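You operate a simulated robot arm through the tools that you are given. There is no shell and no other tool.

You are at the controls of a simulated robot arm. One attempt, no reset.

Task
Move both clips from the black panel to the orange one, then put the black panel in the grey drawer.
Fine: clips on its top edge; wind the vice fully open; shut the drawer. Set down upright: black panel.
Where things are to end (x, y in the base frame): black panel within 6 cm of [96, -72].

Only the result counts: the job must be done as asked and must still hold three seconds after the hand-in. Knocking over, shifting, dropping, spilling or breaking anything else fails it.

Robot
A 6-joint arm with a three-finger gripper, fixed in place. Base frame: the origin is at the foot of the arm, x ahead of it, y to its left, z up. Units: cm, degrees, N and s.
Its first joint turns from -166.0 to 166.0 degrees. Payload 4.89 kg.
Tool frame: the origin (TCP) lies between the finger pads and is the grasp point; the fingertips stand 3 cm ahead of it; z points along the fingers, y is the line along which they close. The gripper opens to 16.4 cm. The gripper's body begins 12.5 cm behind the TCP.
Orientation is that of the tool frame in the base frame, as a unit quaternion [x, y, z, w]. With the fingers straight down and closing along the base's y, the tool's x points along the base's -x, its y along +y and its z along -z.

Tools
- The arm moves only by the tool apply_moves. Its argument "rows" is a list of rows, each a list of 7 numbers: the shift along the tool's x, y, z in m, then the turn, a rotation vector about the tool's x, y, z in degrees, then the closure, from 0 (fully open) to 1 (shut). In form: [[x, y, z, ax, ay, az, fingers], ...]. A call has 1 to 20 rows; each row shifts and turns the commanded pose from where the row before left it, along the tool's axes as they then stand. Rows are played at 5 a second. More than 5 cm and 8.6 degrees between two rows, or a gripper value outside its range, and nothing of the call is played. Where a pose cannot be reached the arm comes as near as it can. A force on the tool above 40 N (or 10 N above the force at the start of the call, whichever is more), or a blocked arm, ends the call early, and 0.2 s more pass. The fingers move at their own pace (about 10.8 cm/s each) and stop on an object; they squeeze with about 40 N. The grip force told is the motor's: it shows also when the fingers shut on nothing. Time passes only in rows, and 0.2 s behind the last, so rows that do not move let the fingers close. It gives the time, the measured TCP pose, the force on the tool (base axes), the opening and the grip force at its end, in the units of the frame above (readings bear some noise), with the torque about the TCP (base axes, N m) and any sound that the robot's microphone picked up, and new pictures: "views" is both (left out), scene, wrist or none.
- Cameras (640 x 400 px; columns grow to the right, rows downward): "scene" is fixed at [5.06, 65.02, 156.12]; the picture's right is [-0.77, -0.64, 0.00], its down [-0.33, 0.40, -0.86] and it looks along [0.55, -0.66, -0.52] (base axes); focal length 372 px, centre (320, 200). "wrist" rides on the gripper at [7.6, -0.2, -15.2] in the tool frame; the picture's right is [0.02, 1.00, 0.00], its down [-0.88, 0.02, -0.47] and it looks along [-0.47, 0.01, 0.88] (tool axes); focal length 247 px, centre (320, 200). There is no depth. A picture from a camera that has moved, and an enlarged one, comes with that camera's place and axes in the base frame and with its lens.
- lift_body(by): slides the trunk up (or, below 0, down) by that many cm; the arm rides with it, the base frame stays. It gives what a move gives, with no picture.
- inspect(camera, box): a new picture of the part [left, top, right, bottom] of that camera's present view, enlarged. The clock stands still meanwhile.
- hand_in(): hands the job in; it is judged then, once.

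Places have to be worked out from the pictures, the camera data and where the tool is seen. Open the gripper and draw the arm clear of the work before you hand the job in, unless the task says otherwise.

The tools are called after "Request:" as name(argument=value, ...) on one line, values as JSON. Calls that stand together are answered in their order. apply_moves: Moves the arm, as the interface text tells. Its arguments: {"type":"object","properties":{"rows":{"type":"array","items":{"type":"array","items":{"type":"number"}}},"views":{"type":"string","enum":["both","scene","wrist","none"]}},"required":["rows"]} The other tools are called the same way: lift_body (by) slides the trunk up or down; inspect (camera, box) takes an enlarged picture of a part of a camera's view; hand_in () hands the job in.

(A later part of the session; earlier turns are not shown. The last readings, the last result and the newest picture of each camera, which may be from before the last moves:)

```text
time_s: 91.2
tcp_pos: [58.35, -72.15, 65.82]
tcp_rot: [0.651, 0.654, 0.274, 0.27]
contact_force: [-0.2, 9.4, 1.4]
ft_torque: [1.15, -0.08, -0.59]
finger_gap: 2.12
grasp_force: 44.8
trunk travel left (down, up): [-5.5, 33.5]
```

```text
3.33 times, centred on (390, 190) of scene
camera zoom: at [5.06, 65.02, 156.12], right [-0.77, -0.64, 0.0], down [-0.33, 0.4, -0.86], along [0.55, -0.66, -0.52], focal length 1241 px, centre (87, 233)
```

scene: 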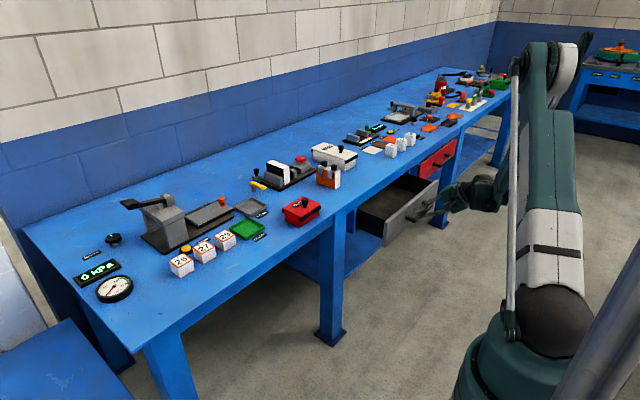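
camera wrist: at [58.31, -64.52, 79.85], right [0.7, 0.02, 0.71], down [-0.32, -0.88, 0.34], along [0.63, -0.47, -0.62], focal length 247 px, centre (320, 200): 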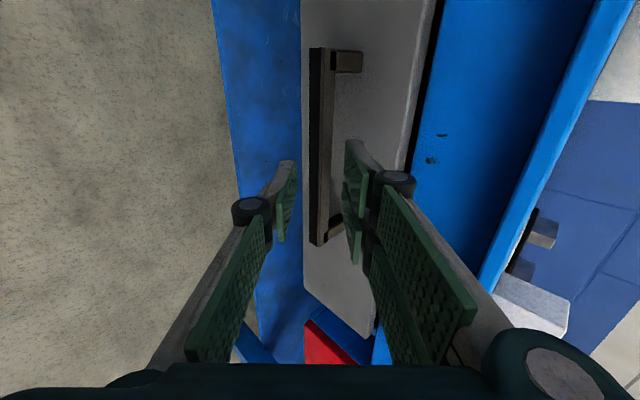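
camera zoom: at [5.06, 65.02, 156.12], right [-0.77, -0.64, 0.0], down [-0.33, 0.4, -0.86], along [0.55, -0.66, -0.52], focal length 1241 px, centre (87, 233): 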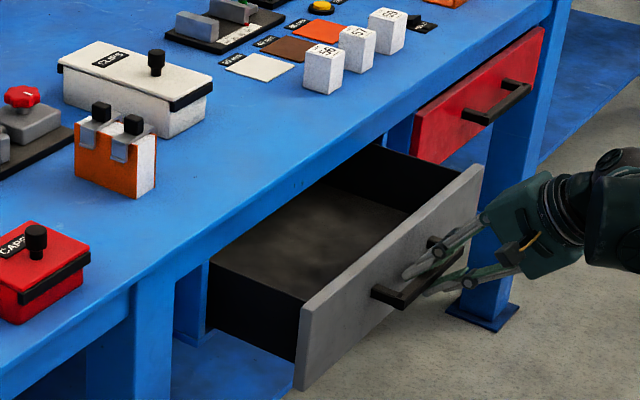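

The drawer slides out smoothly (~14 cm). I pull another 15 cm.

Request:
apply_moves(rows=[[0, -0.0106, -0.0106, 0, 0, 0, 1], [0, -0.0106, -0.0106, 0, 0, 0, 1], [0, -0.0106, -0.0106, 0, 0, 0, 1], [0, -0.0106, -0.0106, 0, 0, 0, 1], [0, -0.0106, -0.0106, 0, 0, 0, 1], [0, -0.0106, -0.0106, 0, 0, 0, 1], [0, -0.0106, -0.0106, 0, 0, 0, 1], [0, -0.0106, -0.0106, 0, 0, 0, 1], [0, -0.0106, -0.0106, 0, 0, 0, 1], [0, -0.0106, -0.0106, 0, 0, 0, 1], [0, 0, 0, 0, 0, 0, 1]], views="scene")

Request:
inspect(camera="scene", box=[330, 130, 450, 250])

```text
time_s: 93.6
tcp_pos: [43.2, -72.09, 65.77]
tcp_rot: [0.652, 0.654, 0.274, 0.27]
contact_force: [1.3, 29.9, 3.9]
ft_torque: [1.11, -0.06, -0.58]
finger_gap: 2.15
grasp_force: 45.3
trunk travel left (down, up): [-5.5, 33.5]
```

scene: 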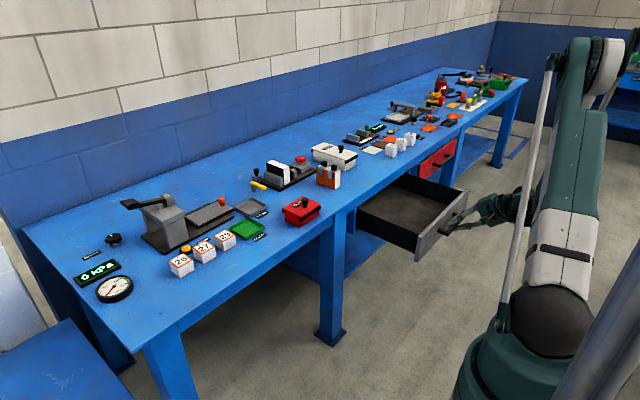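

```text
3.33 times, centred on (390, 190) of scene
camera zoom: at [5.06, 65.02, 156.12], right [-0.77, -0.64, 0.0], down [-0.33, 0.4, -0.86], along [0.55, -0.66, -0.52], focal length 1241 px, centre (87, 233)
```

zoom: 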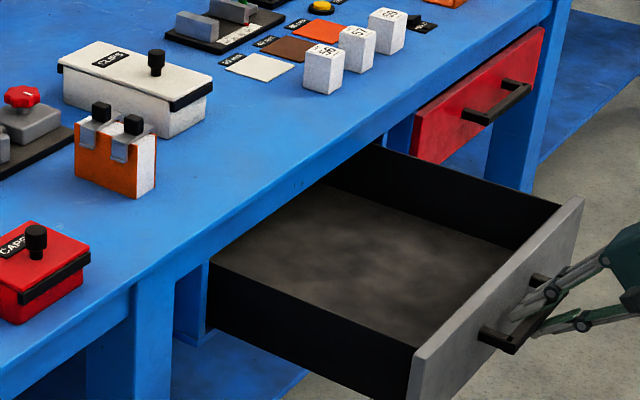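

The drawer is out ~29.4 cm (face now at x≈48.5). I open the fingers and back off along the tool axis.

Request:
apply_moves(rows=[[0, 0, 0, 0, 0, 0, 0.78], [0, 0, 0, 0, 0, 0, 0.78], [0, 0, -0.01, 0, 0, 0, 0.78], [0, 0, -0.02, 0, 0, 0, 0.78], [0, 0, -0.03, 0, 0, 0, 0.78], [0, 0, 0, 0, 0, 0, 0.78]], views="both")

Request:
inspect(camera="scene", box=[330, 130, 490, 250])

```text
time_s: 95.0
tcp_pos: [38.92, -72.34, 69.87]
tcp_rot: [0.652, 0.654, 0.272, 0.269]
contact_force: [-0.3, 0.0, 0.4]
ft_torque: [0.04, -0.01, 0.04]
finger_gap: 3.62
grasp_force: 0.0
trunk travel left (down, up): [-5.5, 33.5]
camera wrist: at [28.11, -64.72, 80.54], right [0.7, 0.02, 0.71], down [-0.32, -0.88, 0.34], along [0.63, -0.47, -0.62], focal length 247 px, centre (320, 200)
```

scene: 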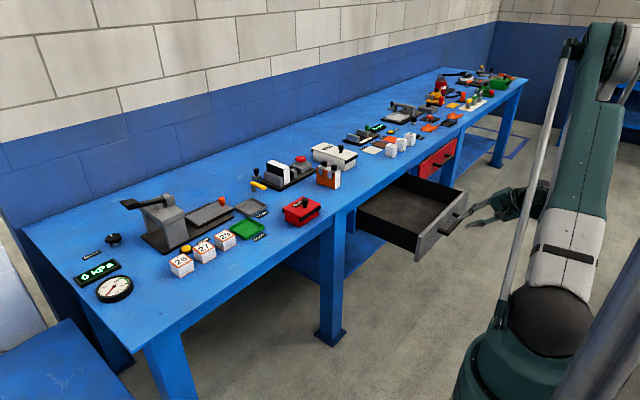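
wrist: 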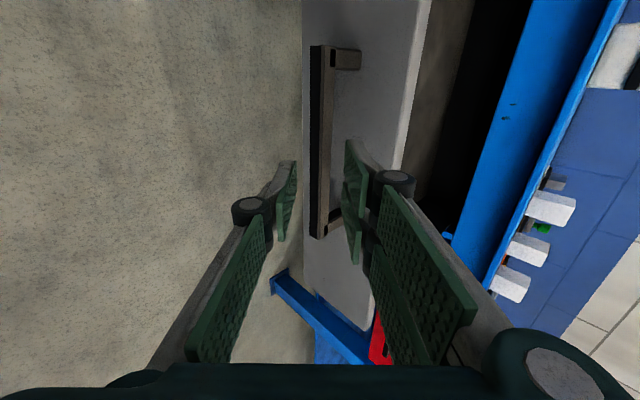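

```text
3.33 times, centred on (410, 190) of scene
camera zoom: at [5.06, 65.02, 156.12], right [-0.77, -0.64, 0.0], down [-0.33, 0.4, -0.86], along [0.55, -0.66, -0.52], focal length 1241 px, centre (20, 233)
```

zoom: 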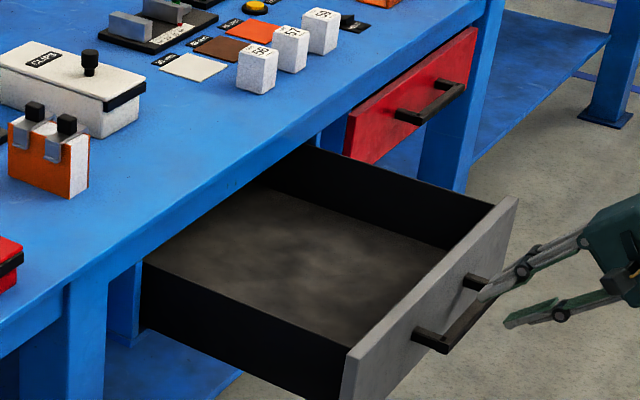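

Drawer stays open. I raise the trunk back by 12 cm (the hand is clear of the bar), then re-orient for picking the panel.

Request:
lift_body(by=12)

Request:
apply_moves(rows=[[0, 0.0319, -0.0318, 0, 0, 0, 0.7], [0, 0.0319, -0.0318, 0, 0, 0, 0.7], [0, 0.0319, -0.0318, 0, 0, 0, 0.7], [0, 0.0319, -0.0318, 0, 0, 0, 0.7], [0, 0.0353, 0.0353, 0, 0, 0, 0.7], [0, 0.0353, 0.0353, 0, 0, 0, 0.7], [0, 0.0353, 0.0353, 0, 0, 0, 0.7], [0, 0.0353, 0.0353, 0, 0, 0, 0.7], [0, 0, 0, 0, 0, 0, 0.65]], views="scene")

```text
time_s: 96.5
tcp_pos: [39.02, -72.29, 81.87]
tcp_rot: [0.652, 0.654, 0.274, 0.27]
contact_force: [-0.5, -0.4, -1.1]
ft_torque: [-0.01, -0.02, 0.02]
finger_gap: 3.6
grasp_force: 0.1
trunk travel left (down, up): [-17.5, 21.5]
```

```text
time_s: 98.5
tcp_pos: [59.01, -72.2, 99.96]
tcp_rot: [0.651, 0.654, 0.274, 0.271]
contact_force: [-1.0, -0.3, 0.7]
ft_torque: [0.01, 0.02, 0.01]
finger_gap: 5.73
grasp_force: 0.1
trunk travel left (down, up): [-17.5, 21.5]
```

scene: 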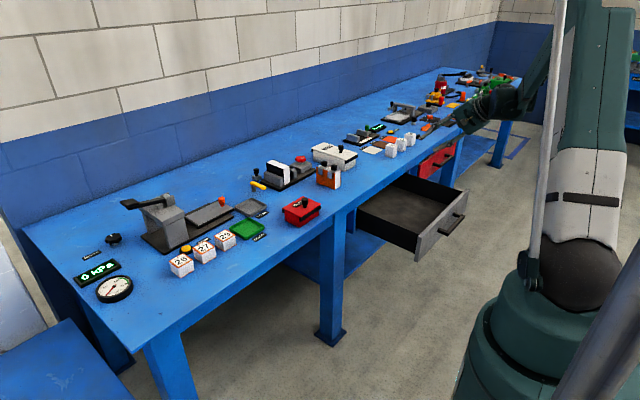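

Now roll +90° and reduce tilt to 34°, back to the camera-on-top pose.

Request:
apply_moves(rows=[[0, 0, 0, 0, 0, 8.2, 0.65], [0, 0, 0, 0, 0, 8.2, 0.65], [0, 0, 0, 0, 0, 8.2, 0.65], [0, 0, 0, 0, 0, 8.2, 0.65], [0, 0, 0, 0, 0, 8.2, 0.65], [0, 0, 0, 0, 0, 8.2, 0.65], [0, 0, 0, 0, 0, 8.2, 0.65], [0, 0, 0, 0, 0, 8.2, 0.65], [0, 0, 0, 0, 0, 8.2, 0.65], [0, 0, 0, 0, 0, 8.2, 0.65], [0, 0, 0, 0, 0, 8, 0.65], [0, 0, 0, 0, -5.5, 0, 0.65], [0, 0, 0, 0, -5.5, 0, 0.65], [0, 0, 0, 0, 0, 0, 0.65]], views="wrist")

```text
time_s: 101.5
tcp_pos: [59.0, -72.15, 100.08]
tcp_rot: [0.956, 0.002, 0.293, -0.002]
contact_force: [0.3, 0.0, 0.0]
ft_torque: [0.01, 0.0, 0.03]
finger_gap: 5.78
grasp_force: 0.1
trunk travel left (down, up): [-17.5, 21.5]
camera wrist: at [56.79, -72.13, 116.88], right [0.02, -1.0, 0.01], down [-0.99, -0.02, -0.1], along [0.1, -0.01, -0.99], focal length 247 px, centre (320, 200)
```

wrist: 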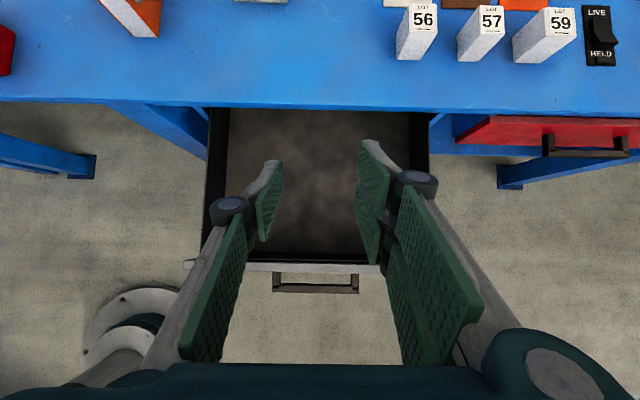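

The view shows the open drawer (interior y −51…−94, face at x≈48.4). I now travel back over the bench at height to the black panel in the vice.

Request:
apply_moves(rows=[[0.02964, -0.02911, 0.01762, 0, 0, 0, 0.65], [0.02964, -0.02911, 0.01762, 0, 0, 0, 0.65], [0.02964, -0.02911, 0.01762, 0, 0, 0, 0.65], [0.02964, -0.02911, 0.01762, 0, 0, 0, 0.65], [0.02964, -0.02911, 0.01762, 0, 0, 0, 0.65], [0.02964, -0.02911, 0.01762, 0, 0, 0, 0.65], [0.02964, -0.02911, 0.01762, 0, 0, 0, 0.65], [0.02964, -0.02911, 0.01762, 0, 0, 0, 0.65], [0.02964, -0.02911, 0.01762, 0, 0, 0, 0.65], [0.02964, -0.02911, 0.01762, 0, 0, 0, 0.65], [0.02964, -0.02911, 0.01762, 0, 0, 0, 0.65], [0.02964, -0.02911, 0.01762, 0, 0, 0, 0.65], [0.02964, -0.02911, 0.01762, 0, 0, 0, 0.65], [0.02964, -0.02911, 0.01762, 0, 0, 0, 0.65], [0, 0, 0, 0, 0, 0, 0.65]], views="wrist")

Request:
inspect(camera="wrist", box=[240, 100, 400, 240])

Request:
inspect(camera="scene", box=[250, 130, 350, 200])

```text
time_s: 104.7
tcp_pos: [107.01, -31.18, 102.86]
tcp_rot: [0.956, 0.002, 0.293, -0.003]
contact_force: [1.2, 0.1, -0.5]
ft_torque: [0.01, 0.03, 0.04]
finger_gap: 5.75
grasp_force: 0.1
trunk travel left (down, up): [-17.5, 21.5]
camera wrist: at [104.81, -31.1, 119.86], right [0.02, -1.0, 0.01], down [-0.99, -0.02, -0.1], along [0.1, -0.01, -0.99], focal length 247 px, centre (320, 200)
```

wrist: 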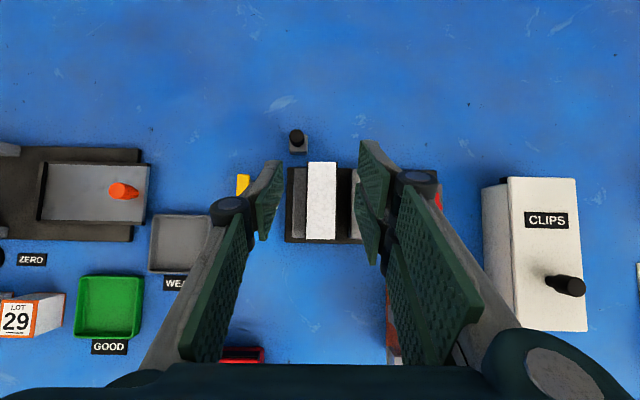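

```text
2.86 times, centred on (320, 170) of wrist
camera zoom: at [104.81, -31.1, 119.86], right [0.02, -1.0, 0.01], down [-0.99, -0.02, -0.1], along [0.1, -0.01, -0.99], focal length 706 px, centre (320, 286)
```

zoom: 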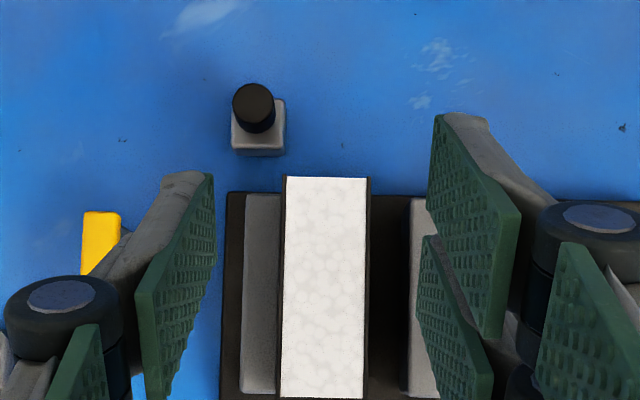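

```text
5.71 times, centred on (300, 165) of scene
camera zoom: at [5.06, 65.02, 156.12], right [-0.77, -0.64, 0.0], down [-0.33, 0.4, -0.86], along [0.55, -0.66, -0.52], focal length 2128 px, centre (434, 400)
```

zoom: 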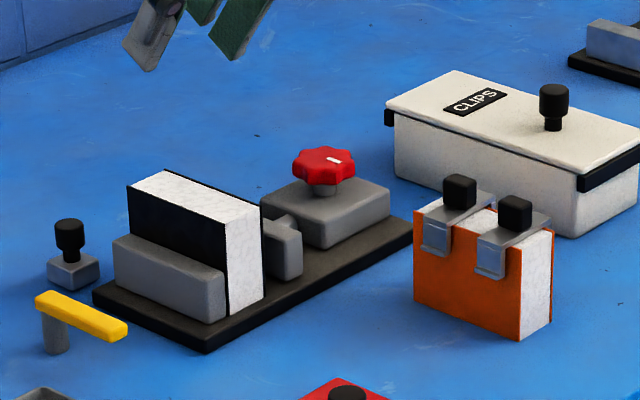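

The panel stands free between the open jaws. It sits ~3 mm toward −y of my tool centre; I shift and lower to just above it.

Request:
apply_moves(rows=[[-0.0157, 0.0018, 0.025, 0, 0, 0, 0.65], [-0.0157, 0.0017, 0.025, 0, 0, 0, 0.65], [0, 0, 0, 0, 0, 0, 0.65]], views="none")

Request:
inspect(camera="wrist", box=[240, 100, 400, 240])

Request:
inspect(camera="scene", box=[255, 130, 315, 190])

```text
time_s: 105.5
tcp_pos: [107.15, -31.47, 97.07]
tcp_rot: [0.956, 0.003, 0.293, -0.003]
contact_force: [2.1, -0.8, -0.4]
ft_torque: [0.03, 0.0, 0.0]
finger_gap: 5.74
grasp_force: 0.2
trunk travel left (down, up): [-17.5, 21.5]
```

```text
2.86 times, centred on (320, 170) of wrist
camera zoom: at [104.98, -31.44, 113.88], right [0.02, -1.0, 0.01], down [-0.99, -0.02, -0.1], along [0.1, -0.01, -0.99], focal length 706 px, centre (320, 286)
```

zoom: 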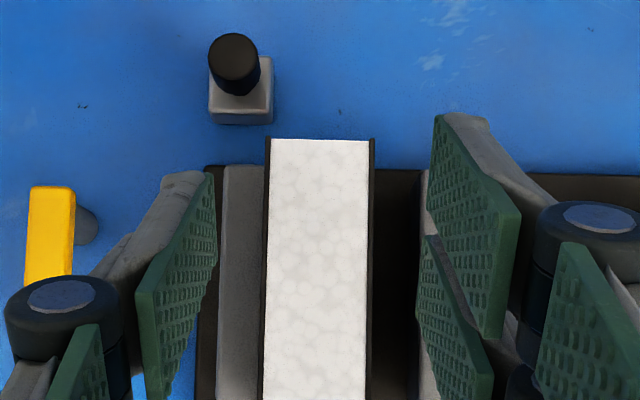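

```text
6.67 times, centred on (285, 160) of scene
camera zoom: at [5.06, 65.02, 156.12], right [-0.77, -0.64, 0.0], down [-0.33, 0.4, -0.86], along [0.55, -0.66, -0.52], focal length 2482 px, centre (553, 467)
```

zoom: 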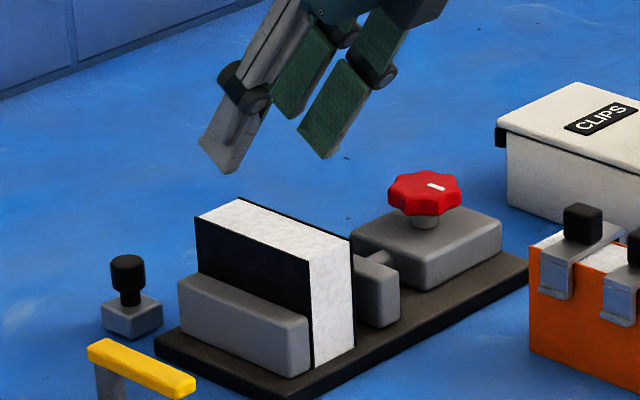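

Centred now. I descend so the pads overlap the top ~3 cm of the panel, in small steps.

Request:
apply_moves(rows=[[-0.011, 0, 0.0163, 0, 0, 0, 0.65], [-0.011, 0, 0.0163, 0, 0, 0, 0.65], [-0.0073, 0, 0.0108, 0, 0, 0, 0.65], [-0.0073, 0, 0.0108, 0, 0, 0, 0.65], [0, 0, 0, 0, 0, 0, 0.65]], views="none")

Request:
inspect(camera="wrist", box=[240, 100, 400, 240])

Request:
inspect(camera="scene", box=[255, 130, 315, 190])

```text
time_s: 106.7
tcp_pos: [107.09, -31.52, 90.53]
tcp_rot: [0.956, 0.002, 0.294, -0.003]
contact_force: [0.0, -0.3, 1.1]
ft_torque: [-0.02, -0.07, 0.0]
finger_gap: 5.75
grasp_force: 0.1
trunk travel left (down, up): [-17.5, 21.5]
```

```text
2.86 times, centred on (320, 170) of wrist
camera zoom: at [104.97, -31.44, 107.49], right [0.02, -1.0, 0.01], down [-0.99, -0.02, -0.1], along [0.1, -0.01, -0.99], focal length 706 px, centre (320, 286)
```

zoom: 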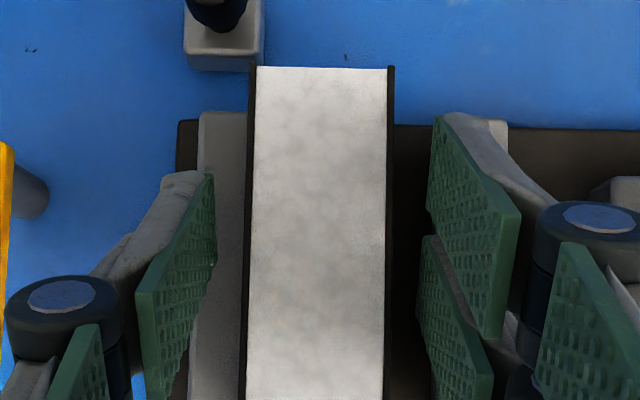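

```text
6.67 times, centred on (285, 160) of scene
camera zoom: at [5.06, 65.02, 156.12], right [-0.77, -0.64, 0.0], down [-0.33, 0.4, -0.86], along [0.55, -0.66, -0.52], focal length 2482 px, centre (553, 467)
```

zoom: 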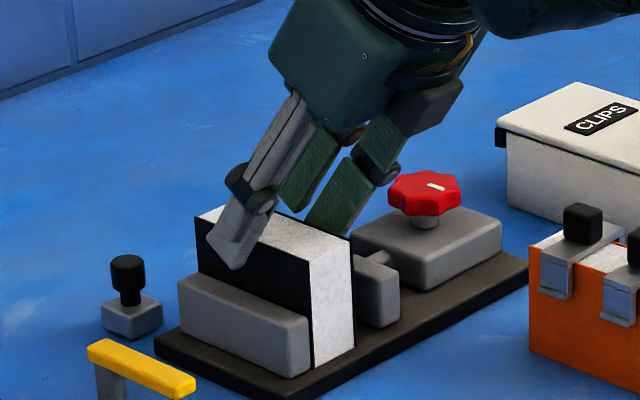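

Balanced on both sides. Down another 1 cm, then close on the panel.

Request:
apply_moves(rows=[[-0.0056, 0, 0.0083, 0, 0, 0, 0.65], [0, 0, 0, 0, 0, 0, 0.65], [0, 0, 0, 0, 0, 0, 1], [0, 0, 0, 0, 0, 0, 1], [0, 0, 0, 0, 0, 0, 1]], views="none")

Request:
inspect(camera="scene", box=[255, 130, 315, 190])

Request:
inspect(camera="wrist", box=[240, 100, 400, 240])

```text
time_s: 107.9
tcp_pos: [107.17, -31.69, 89.57]
tcp_rot: [0.956, 0.002, 0.294, -0.002]
contact_force: [0.0, -0.3, 0.0]
ft_torque: [0.02, -0.05, -0.03]
finger_gap: 3.94
grasp_force: 39.6
trunk travel left (down, up): [-17.5, 21.5]
```

```text
6.67 times, centred on (285, 160) of scene
camera zoom: at [5.06, 65.02, 156.12], right [-0.77, -0.64, 0.0], down [-0.33, 0.4, -0.86], along [0.55, -0.66, -0.52], focal length 2482 px, centre (553, 467)
```

zoom: 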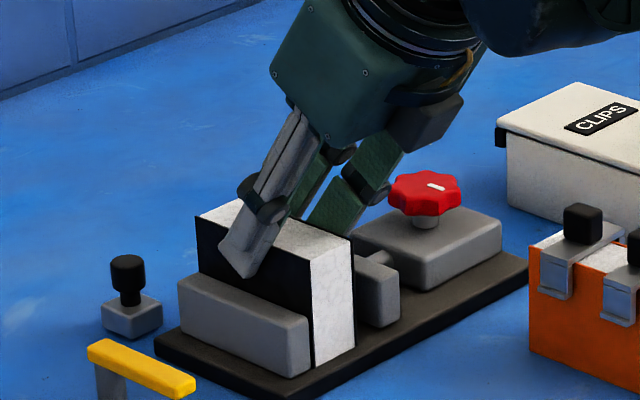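

```text
2.86 times, centred on (320, 170) of wrist
camera zoom: at [104.98, -31.47, 106.52], right [0.02, -1.0, 0.01], down [-0.99, -0.02, -0.1], along [0.1, -0.01, -0.99], focal length 706 px, centre (320, 286)
```

zoom: 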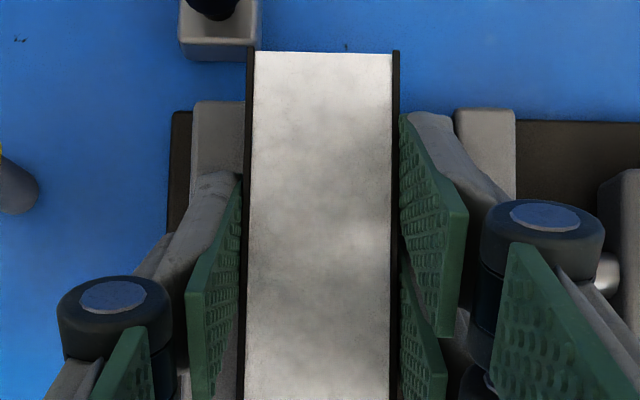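

Gripped at 3.94 cm with 39.6 N and no side load. I lift the panel straight up, slowly at first.

Request:
apply_moves(rows=[[0.0028, 0, -0.0041, 0, 0, 0, 1], [0.0056, 0, -0.0083, 0, 0, 0, 1], [0.0056, 0, -0.0083, 0, 0, 0, 1], [0.0112, 0, -0.0166, 0, 0, 0, 1], [0.0168, 0, -0.0249, 0, 0, 0, 1], [0.0168, 0, -0.0249, 0, 0, 0, 1], [0.0168, 0, -0.0249, 0, 0, 0, 1], [0.0168, 0, -0.0249, 0, 0, 0, 1], [0, 0, 0, 0, 0, 0, 1]], views="scene")

Request:
inspect(camera="scene", box=[240, 90, 340, 190])

```text
time_s: 109.9
tcp_pos: [107.07, -31.62, 106.1]
tcp_rot: [0.956, 0.002, 0.294, -0.002]
contact_force: [0.3, 0.3, -0.9]
ft_torque: [-0.01, 0.0, 0.02]
finger_gap: 3.91
grasp_force: 39.6
trunk travel left (down, up): [-17.5, 21.5]
```

scene: 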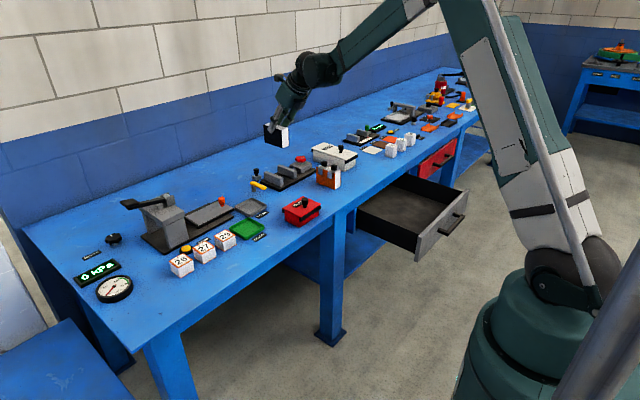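

```text
4.00 times, centred on (290, 140) of scene
camera zoom: at [5.06, 65.02, 156.12], right [-0.77, -0.64, 0.0], down [-0.33, 0.4, -0.86], along [0.55, -0.66, -0.52], focal length 1489 px, centre (440, 440)
```

zoom: 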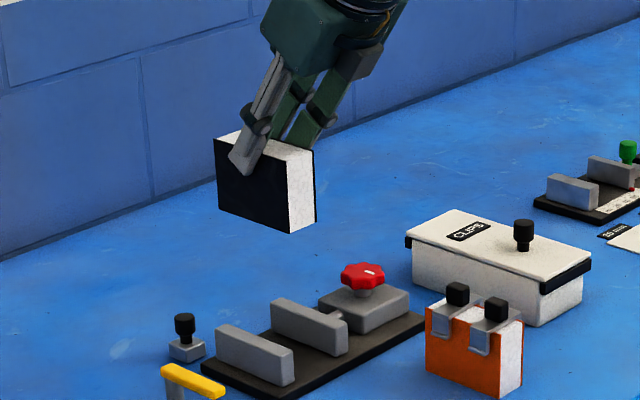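

Panel lifted level and clean out of the vice. I carry it at height to above the open drawer (TCP ≈ 64, −72).

Request:
apply_moves(rows=[[-0.02542, 0.02886, -0.0172, 0, 0, 0, 1], [-0.02542, 0.02886, -0.0172, 0, 0, 0, 1], [-0.02542, 0.02886, -0.0172, 0, 0, 0, 1], [-0.02542, 0.02886, -0.0172, 0, 0, 0, 1], [-0.02542, 0.02886, -0.0172, 0, 0, 0, 1], [-0.02542, 0.02886, -0.0172, 0, 0, 0, 1], [-0.02542, 0.02886, -0.0172, 0, 0, 0, 1], [-0.02542, 0.02886, -0.0172, 0, 0, 0, 1], [-0.02542, 0.02886, -0.0172, 0, 0, 0, 1], [-0.02542, 0.02886, -0.0172, 0, 0, 0, 1], [-0.02542, 0.02886, -0.0172, 0, 0, 0, 1], [-0.02542, 0.02886, -0.0172, 0, 0, 0, 1], [-0.02542, 0.02886, -0.0172, 0, 0, 0, 1], [-0.02542, 0.02886, -0.0172, 0, 0, 0, 1], [0, 0, 0, 0, 0, 0, 1]], views="both")

```text
time_s: 113.1
tcp_pos: [64.31, -72.31, 105.92]
tcp_rot: [0.956, 0.001, 0.294, -0.002]
contact_force: [-0.5, -0.3, -1.1]
ft_torque: [0.01, -0.02, -0.02]
finger_gap: 3.92
grasp_force: 39.9
trunk travel left (down, up): [-17.5, 21.5]
camera wrist: at [62.15, -72.2, 122.69], right [0.02, -1.0, 0.01], down [-0.99, -0.02, -0.1], along [0.1, -0.01, -0.99], focal length 247 px, centre (320, 200)
```

scene: 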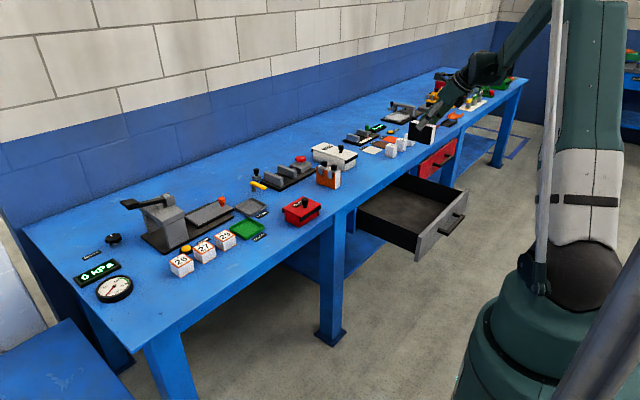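
wrist: 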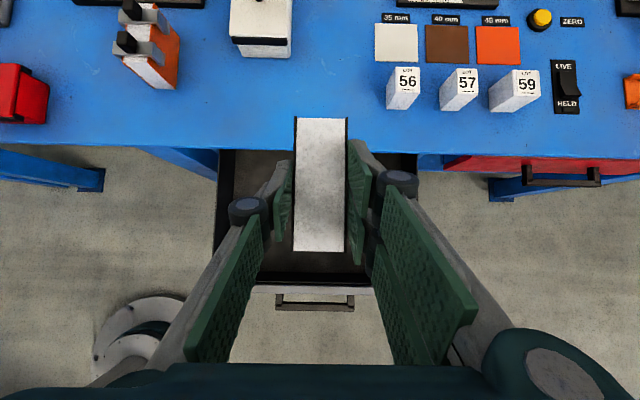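

Well positioned: panel centre x≈65.3 → ≈94.7 when shut; I nudge +0.9 cm and descend to put the panel's bottom inside the drawer, a few cm above its floor.

Request:
apply_moves(rows=[[-0.0177, 0, 0.0423, 0, 0, 0, 1], [-0.0252, 0, 0.0373, 0, 0, 0, 1], [-0.0252, 0, 0.0373, 0, 0, 0, 1], [-0.0252, 0, 0.0373, 0, 0, 0, 1], [-0.0252, 0, 0.0373, 0, 0, 0, 1], [-0.0252, 0, 0.0373, 0, 0, 0, 1], [-0.0252, 0, 0.0373, 0, 0, 0, 1], [0, 0, 0, 0, 0, 0, 1]], views="both")

Request:
inspect(camera="scene", box=[350, 120, 480, 250])

```text
time_s: 114.9
tcp_pos: [65.38, -72.17, 74.33]
tcp_rot: [0.956, 0.002, 0.294, -0.002]
contact_force: [0.4, -0.3, -0.7]
ft_torque: [0.01, 0.01, -0.01]
finger_gap: 3.92
grasp_force: 40.4
trunk travel left (down, up): [-17.5, 21.5]
camera wrist: at [63.24, -72.08, 91.19], right [0.02, -1.0, 0.01], down [-0.99, -0.02, -0.1], along [0.1, -0.01, -0.99], focal length 247 px, centre (320, 200)
```

scene: 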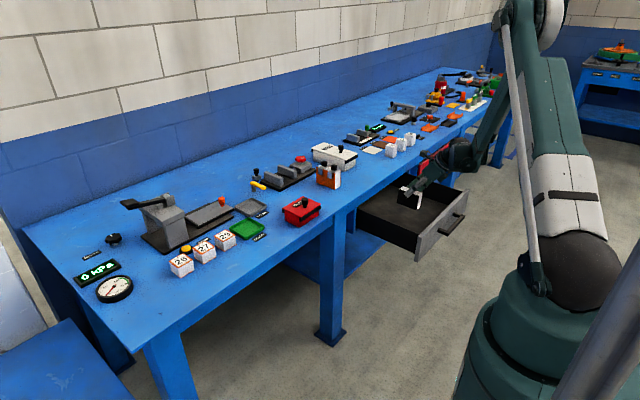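
wrist: 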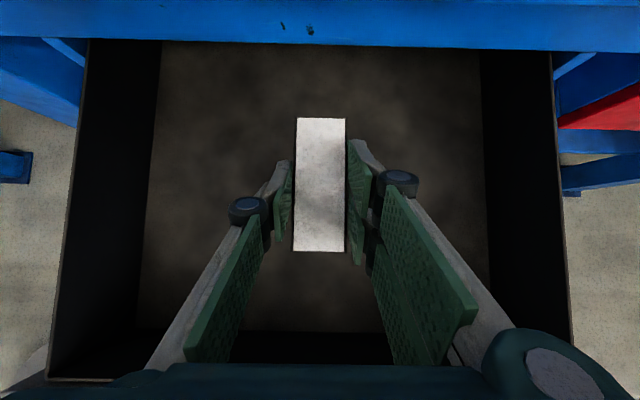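

```text
3.08 times, centred on (415, 185) of scene
camera zoom: at [5.06, 65.02, 156.12], right [-0.77, -0.64, 0.0], down [-0.33, 0.4, -0.86], along [0.55, -0.66, -0.52], focal length 1146 px, centre (28, 246)
```

zoom: 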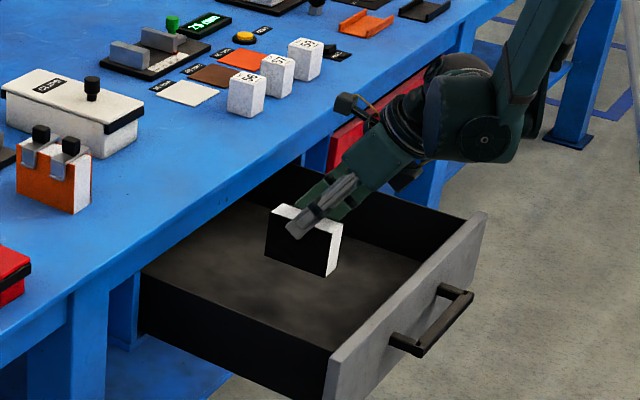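

The drawer floor is at roughly z≈58–59; the panel's bottom is at ≈66. I lower 5.5 cm, then feel for the floor.

Request:
apply_moves(rows=[[-0.0112, 0, 0.0166, 0, 0, 0, 1], [-0.0112, 0, 0.0166, 0, 0, 0, 1], [-0.0084, 0, 0.0124, 0, 0, 0, 1], [0, 0, 0, 0, 0, 0, 1]], views="none")

Request:
inspect(camera="scene", box=[370, 150, 450, 230])

```text
time_s: 115.9
tcp_pos: [65.41, -72.14, 68.71]
tcp_rot: [0.956, 0.001, 0.293, -0.002]
contact_force: [0.8, 0.2, -1.2]
ft_torque: [-0.01, 0.0, -0.02]
finger_gap: 3.91
grasp_force: 39.7
trunk travel left (down, up): [-17.5, 21.5]
```

```text
5.00 times, centred on (410, 190) of scene
camera zoom: at [5.06, 65.02, 156.12], right [-0.77, -0.64, 0.0], down [-0.33, 0.4, -0.86], along [0.55, -0.66, -0.52], focal length 1862 px, centre (-130, 250)
```

zoom: 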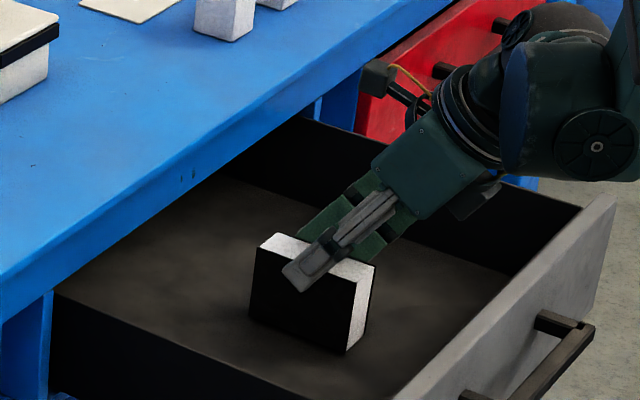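

Still free; I continue down in 3–4 mm rows, stopping to read the force.

Request:
apply_moves(rows=[[-0.0028, 0, 0.0041, 0, 0, 0, 1], [-0.0028, 0, 0.0041, 0, 0, 0, 1], [0, 0, 0, 0, 0, 0, 1]], views="none")

Request:
apply_moves(rows=[[-0.0028, 0, 0.0041, 0, 0, 0, 1], [0, 0, 0, 0, 0, 0, 1]], views="none")

Request:
inspect(camera="scene", box=[370, 150, 450, 230])

```text
time_s: 116.7
tcp_pos: [65.37, -72.11, 68.11]
tcp_rot: [0.955, 0.003, 0.295, -0.002]
contact_force: [2.0, -1.1, 33.1]
ft_torque: [-0.18, -0.35, 0.02]
finger_gap: 3.94
grasp_force: 40.2
trunk travel left (down, up): [-17.5, 21.5]
```

```text
time_s: 117.3
tcp_pos: [65.2, -72.04, 67.43]
tcp_rot: [0.956, 0.002, 0.293, -0.001]
contact_force: [1.8, -3.0, 32.4]
ft_torque: [0.04, -0.62, -0.1]
finger_gap: 3.93
grasp_force: 39.7
trunk travel left (down, up): [-17.5, 21.5]
```

```text
5.00 times, centred on (410, 190) of scene
camera zoom: at [5.06, 65.02, 156.12], right [-0.77, -0.64, 0.0], down [-0.33, 0.4, -0.86], along [0.55, -0.66, -0.52], focal length 1862 px, centre (-130, 250)
```

zoom: 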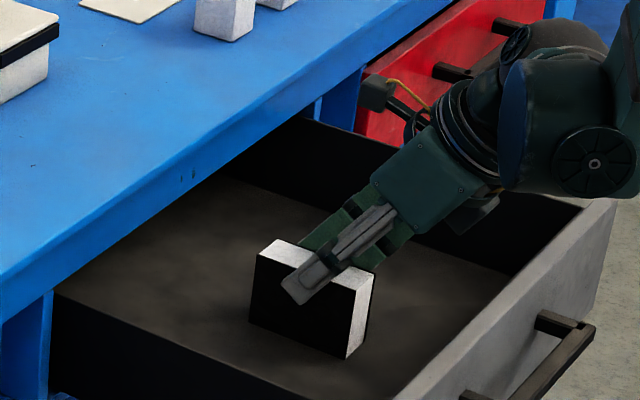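

The panel is on the floor (≈33 N contact). I open the fingers and rise straight up.

Request:
apply_moves(rows=[[0.0011, 0, -0.0016, 0, 0, 0, 1], [0, 0, 0, 0, 0, 0, 0.65], [0, 0, 0, 0, 0, 0, 0.65], [0, 0, 0, 0, 0, 0, 0.62]], views="none")

Request:
inspect(camera="scene", box=[370, 150, 450, 230])

Request:
inspect(camera="wrist", box=[220, 80, 420, 280])

```text
time_s: 118.3
tcp_pos: [65.25, -72.16, 67.54]
tcp_rot: [0.956, 0.002, 0.293, -0.002]
contact_force: [0.5, -0.2, -1.0]
ft_torque: [0.01, 0.01, 0.03]
finger_gap: 6.23
grasp_force: 0.2
trunk travel left (down, up): [-17.5, 21.5]
```

```text
5.00 times, centred on (410, 190) of scene
camera zoom: at [5.06, 65.02, 156.12], right [-0.77, -0.64, 0.0], down [-0.33, 0.4, -0.86], along [0.55, -0.66, -0.52], focal length 1862 px, centre (-130, 250)
```

zoom: 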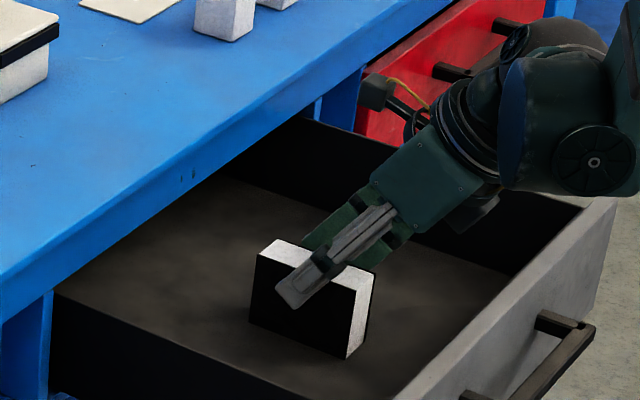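

```text
2.00 times, centred on (320, 180) of wrist
camera zoom: at [63.12, -72.03, 84.45], right [0.02, -1.0, 0.01], down [-0.99, -0.02, -0.1], along [0.1, -0.01, -0.99], focal length 494 px, centre (320, 240)
```

zoom: 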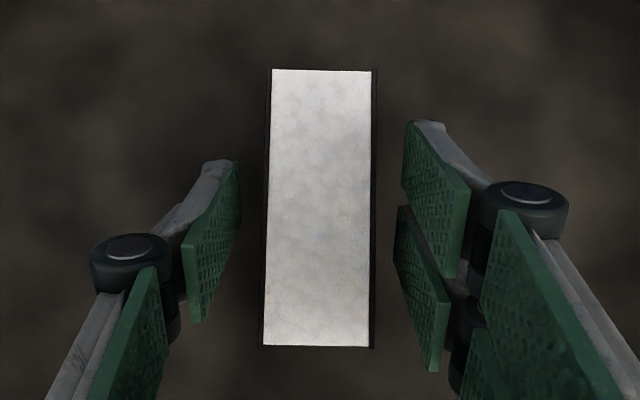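

The panel stands upright, centre ≈(66.3,−72). I rise straight up, clear of the drawer.

Request:
apply_moves(rows=[[0.0112, 0, -0.0166, 0, 0, 0, 0.62], [0.0168, 0, -0.0249, 0, 0, 0, 0.62], [0.0241, 0, -0.0356, 0, 0, 0, 0.62], [0.0241, 0, -0.0356, 0, 0, 0, 0.62], [0.0241, 0, -0.0356, 0, 0, 0, 0.62], [0.0241, 0, -0.0356, 0, 0, 0, 0.62], [0.0241, 0, -0.0356, 0, 0, 0, 0.62], [0, 0, 0, 0, 0, 0, 0.62]], views="both")

Request:
inspect(camera="scene", box=[340, 130, 480, 250])

```text
time_s: 120.1
tcp_pos: [65.26, -72.27, 94.13]
tcp_rot: [0.956, 0.003, 0.293, -0.002]
contact_force: [-0.1, -0.3, 0.1]
ft_torque: [-0.03, 0.03, -0.02]
finger_gap: 6.22
grasp_force: 0.0
trunk travel left (down, up): [-17.5, 21.5]
camera wrist: at [63.13, -72.16, 110.98], right [0.02, -1.0, 0.01], down [-0.99, -0.02, -0.1], along [0.1, -0.01, -0.99], focal length 247 px, centre (320, 200)
```

scene: 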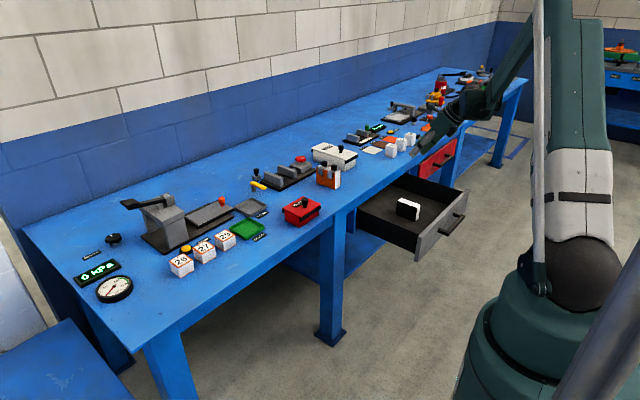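
wrist: 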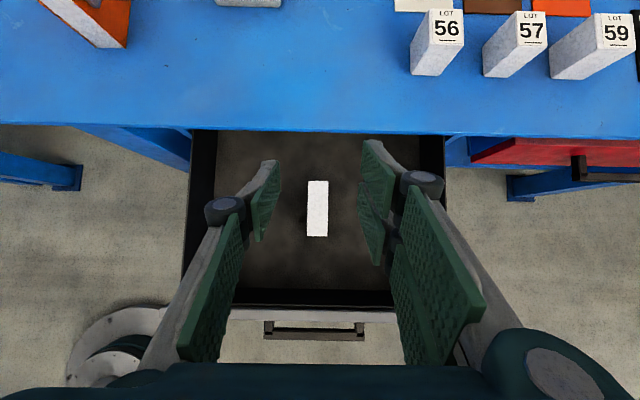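

```text
3.33 times, centred on (410, 190) of scene
camera zoom: at [5.06, 65.02, 156.12], right [-0.77, -0.64, 0.0], down [-0.33, 0.4, -0.86], along [0.55, -0.66, -0.52], focal length 1241 px, centre (20, 233)
```

zoom: 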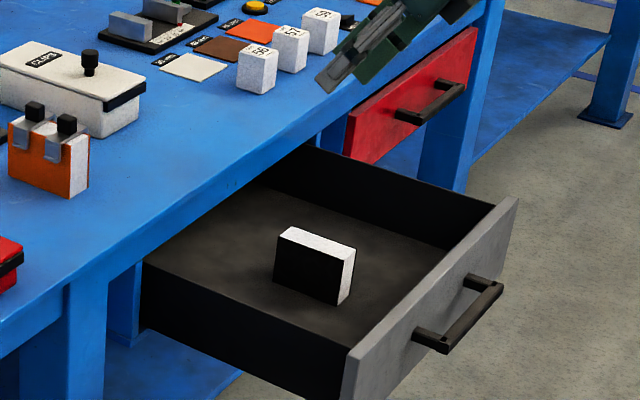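

The black panel is upright in the drawer at ≈(66.3,−72). To shut the drawer I'll push its face above the handle with closed fingertips; I first go back and down in front of it.

Request:
apply_moves(rows=[[-0.032, 0, -0.0217, 0, 0, 0, 1], [-0.032, 0, -0.0217, 0, 0, 0, 1], [-0.032, 0, -0.0217, 0, 0, 0, 1], [-0.032, 0, -0.0217, 0, 0, 0, 1], [-0.032, 0, -0.0217, 0, 0, 0, 1], [-0.032, 0, -0.0217, 0, 0, 0, 1], [0, 0, 0, 0, 0, 0, 1]], views="both")

```text
time_s: 121.7
tcp_pos: [42.02, -72.4, 94.03]
tcp_rot: [0.956, 0.002, 0.295, -0.002]
contact_force: [-0.9, 0.4, -0.1]
ft_torque: [-0.01, 0.04, 0.02]
finger_gap: 0.0
grasp_force: 40.4
trunk travel left (down, up): [-17.5, 21.5]
camera wrist: at [39.84, -72.19, 110.96], right [0.02, -1.0, 0.01], down [-0.99, -0.02, -0.1], along [0.1, -0.01, -0.99], focal length 247 px, centre (320, 200)
```

scene: 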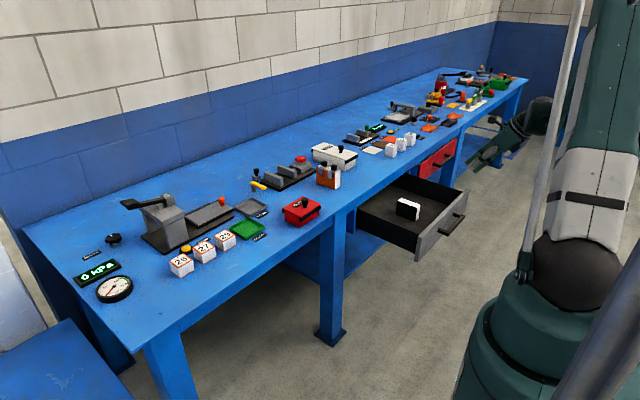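
wrist: 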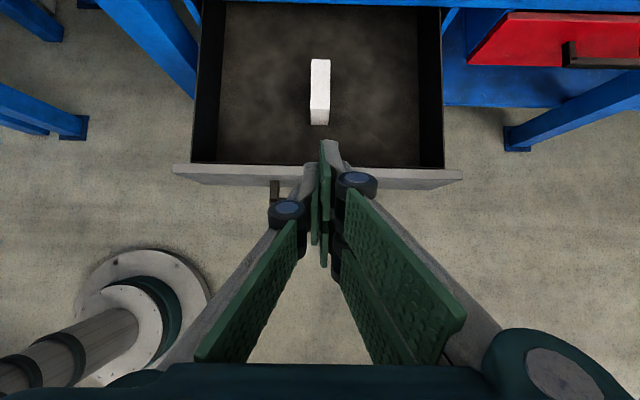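

Clear view: drawer face at x≈48.2. I lower straight down in front of it to z≈70 (tips ~1.8 cm short of the face, above the bar).

Request:
apply_moves(rows=[[-0.0224, 0, 0.0332, 0, 0, 0, 1], [-0.0224, 0, 0.0332, 0, 0, 0, 1], [-0.0224, 0, 0.0332, 0, 0, 0, 1], [-0.0224, 0, 0.0332, 0, 0, 0, 1], [-0.0224, 0, 0.0332, 0, 0, 0, 1], [-0.0224, 0, 0.0332, 0, 0, 0, 1], [0, 0, 0, 0, 0, 0, 1]], views="both")

Request:
inspect(camera="scene", box=[400, 150, 500, 250])

Request:
inspect(camera="wrist", box=[220, 60, 440, 220])

```text
time_s: 123.3
tcp_pos: [42.16, -72.25, 70.01]
tcp_rot: [0.956, 0.002, 0.294, -0.002]
contact_force: [-0.3, 0.2, -0.3]
ft_torque: [-0.02, 0.03, -0.03]
finger_gap: 0.0
grasp_force: 40.5
trunk travel left (down, up): [-17.5, 21.5]
camera wrist: at [40.02, -72.13, 86.96], right [0.02, -1.0, 0.01], down [-0.99, -0.02, -0.1], along [0.1, -0.01, -0.99], focal length 247 px, centre (320, 200)
```

scene: 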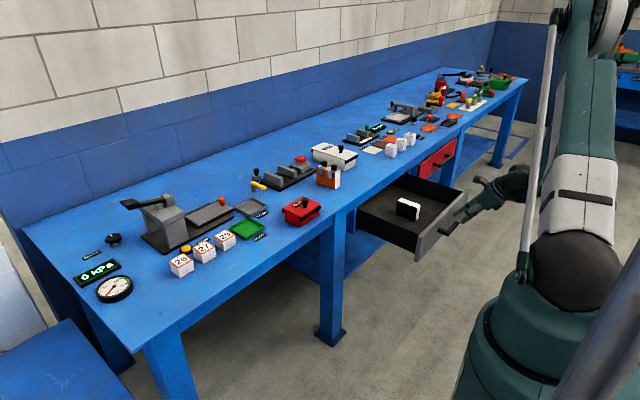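
wrist: 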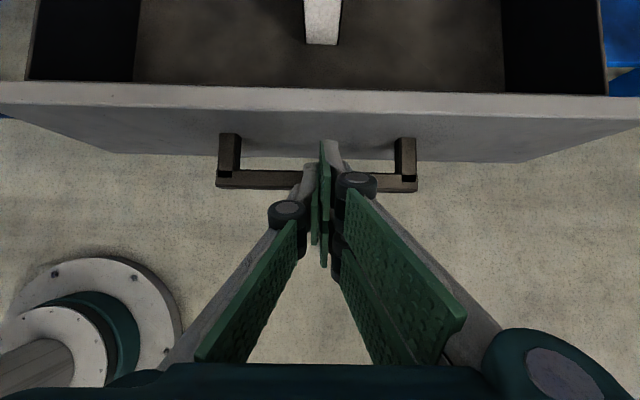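

```text
4.00 times, centred on (450, 200) of scene
camera zoom: at [5.06, 65.02, 156.12], right [-0.77, -0.64, 0.0], down [-0.33, 0.4, -0.86], along [0.55, -0.66, -0.52], focal length 1489 px, centre (-200, 200)
```

zoom: 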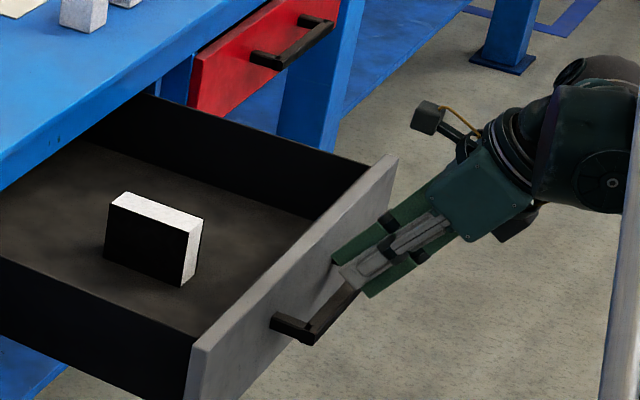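

```text
2.50 times, centred on (330, 140) of wrist
camera zoom: at [40.02, -72.13, 86.96], right [0.02, -1.0, 0.01], down [-0.99, -0.02, -0.1], along [0.1, -0.01, -0.99], focal length 617 px, centre (295, 350)
```

zoom: 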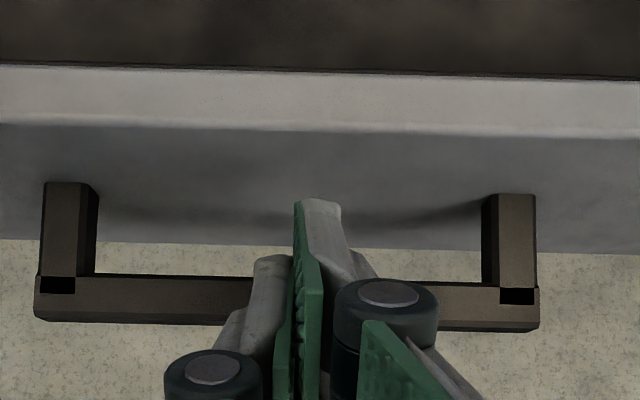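

Tips are just in front of the drawer face, above the bar. I push gently in +x: slow contact first, then ~5 cm/s.

Request:
apply_moves(rows=[[0.0041, 0, 0.0028, 0, 0, 0, 1], [0.0041, 0, 0.0028, 0, 0, 0, 1], [0.0041, 0, 0.0028, 0, 0, 0, 1], [0.0041, 0, 0.0028, 0, 0, 0, 1], [0.0041, 0, 0.0028, 0, 0, 0, 1], [0.00621, 0, 0.0042, 0, 0, 0, 1], [0.00828, 0, 0.0056, 0, 0, 0, 1], [0.00828, 0, 0.0056, 0, 0, 0, 1], [0.00828, 0, 0.0056, 0, 0, 0, 1], [0.00828, 0, 0.0056, 0, 0, 0, 1], [0.00828, 0, 0.0056, 0, 0, 0, 1], [0.00828, 0, 0.0056, 0, 0, 0, 1], [0.00828, 0, 0.0056, 0, 0, 0, 1], [0.00828, 0, 0.0056, 0, 0, 0, 1], [0.00828, 0, 0.0056, 0, 0, 0, 1]], views="both")

Request:
inspect(camera="scene", box=[370, 140, 470, 240])

```text
time_s: 126.5
tcp_pos: [54.51, -72.07, 70.17]
tcp_rot: [0.956, 0.002, 0.293, -0.003]
contact_force: [-0.5, -0.2, 0.0]
ft_torque: [0.01, -0.04, -0.01]
finger_gap: 0.01
grasp_force: 39.7
trunk travel left (down, up): [-17.5, 21.5]
camera wrist: at [52.21, -72.09, 86.96], right [0.02, -1.0, 0.01], down [-0.99, -0.02, -0.1], along [0.1, -0.01, -0.99], focal length 247 px, centre (320, 200)
```

scene: 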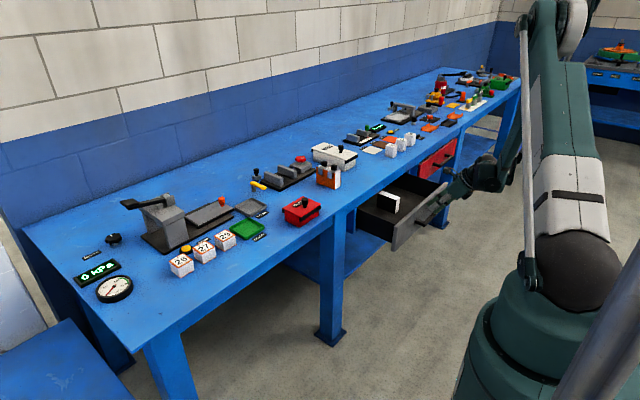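
wrist: 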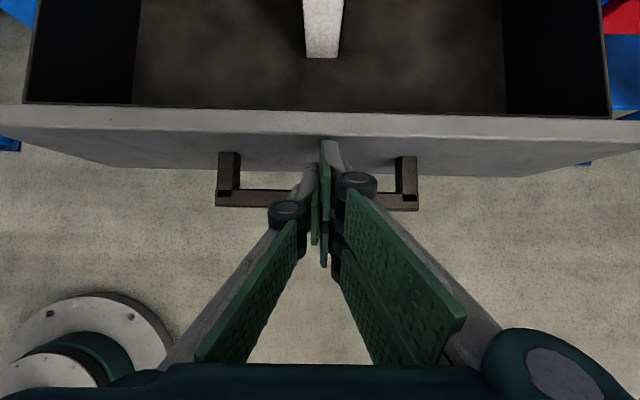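

```text
4.00 times, centred on (420, 190) of scene
camera zoom: at [5.06, 65.02, 156.12], right [-0.77, -0.64, 0.0], down [-0.33, 0.4, -0.86], along [0.55, -0.66, -0.52], focal length 1489 px, centre (-80, 240)
```

zoom: 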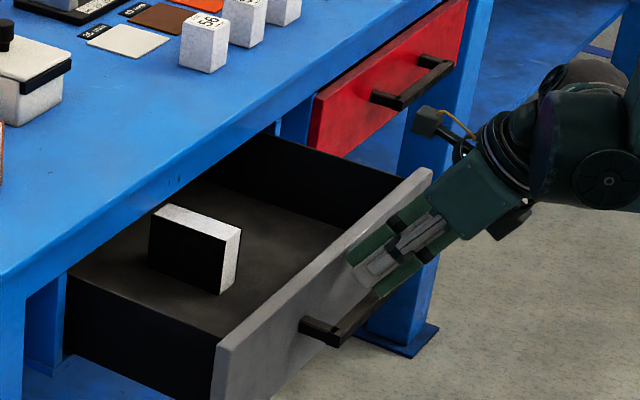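

The drawer slides in with the panel upright. I continue pushing 15 cm more at the same gentle speed.

Request:
apply_moves(rows=[[0.00828, 0, 0.0056, 0, 0, 0, 1], [0.00828, 0, 0.0056, 0, 0, 0, 1], [0.00828, 0, 0.0056, 0, 0, 0, 1], [0.00828, 0, 0.0056, 0, 0, 0, 1], [0.00828, 0, 0.0056, 0, 0, 0, 1], [0.00828, 0, 0.0056, 0, 0, 0, 1], [0.00828, 0, 0.0056, 0, 0, 0, 1], [0.00828, 0, 0.0056, 0, 0, 0, 1], [0.00828, 0, 0.0056, 0, 0, 0, 1], [0.00828, 0, 0.0056, 0, 0, 0, 1], [0.00828, 0, 0.0056, 0, 0, 0, 1], [0.00828, 0, 0.0056, 0, 0, 0, 1], [0.00828, 0, 0.0056, 0, 0, 0, 1], [0.00828, 0, 0.0056, 0, 0, 0, 1], [0.00828, 0, 0.0056, 0, 0, 0, 1]], views="both")

Request:
inspect(camera="scene", box=[350, 140, 450, 240])

```text
time_s: 129.7
tcp_pos: [69.51, -72.17, 70.16]
tcp_rot: [0.956, 0.003, 0.295, -0.002]
contact_force: [0.4, -0.3, 0.6]
ft_torque: [-0.02, -0.04, 0.0]
finger_gap: 0.02
grasp_force: 40.3
trunk travel left (down, up): [-17.5, 21.5]
camera wrist: at [67.26, -72.04, 87.0], right [0.02, -1.0, 0.01], down [-0.99, -0.02, -0.1], along [0.1, -0.01, -0.99], focal length 247 px, centre (320, 200)
```

scene: 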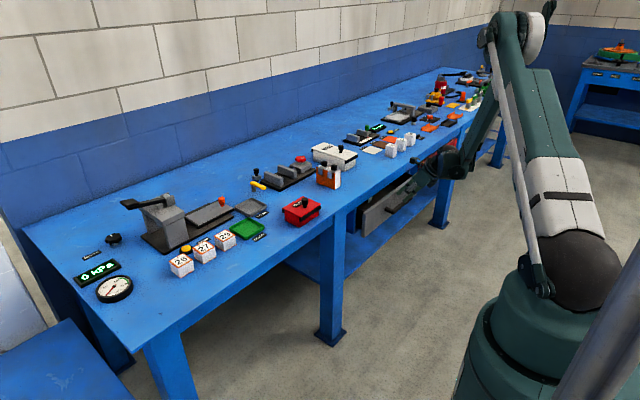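
wrist: 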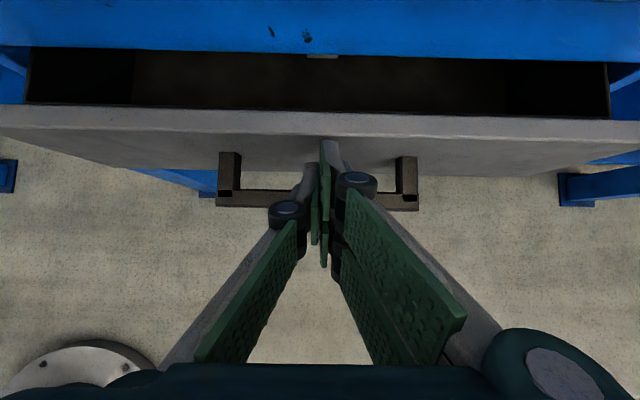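

```text
4.00 times, centred on (400, 190) of scene
camera zoom: at [5.06, 65.02, 156.12], right [-0.77, -0.64, 0.0], down [-0.33, 0.4, -0.86], along [0.55, -0.66, -0.52], focal length 1489 px, centre (0, 240)
```

zoom: 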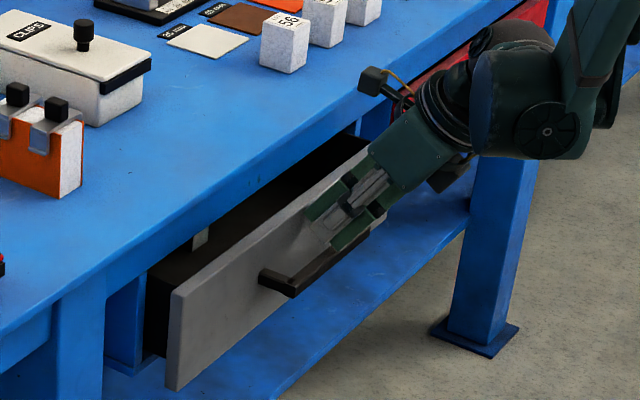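

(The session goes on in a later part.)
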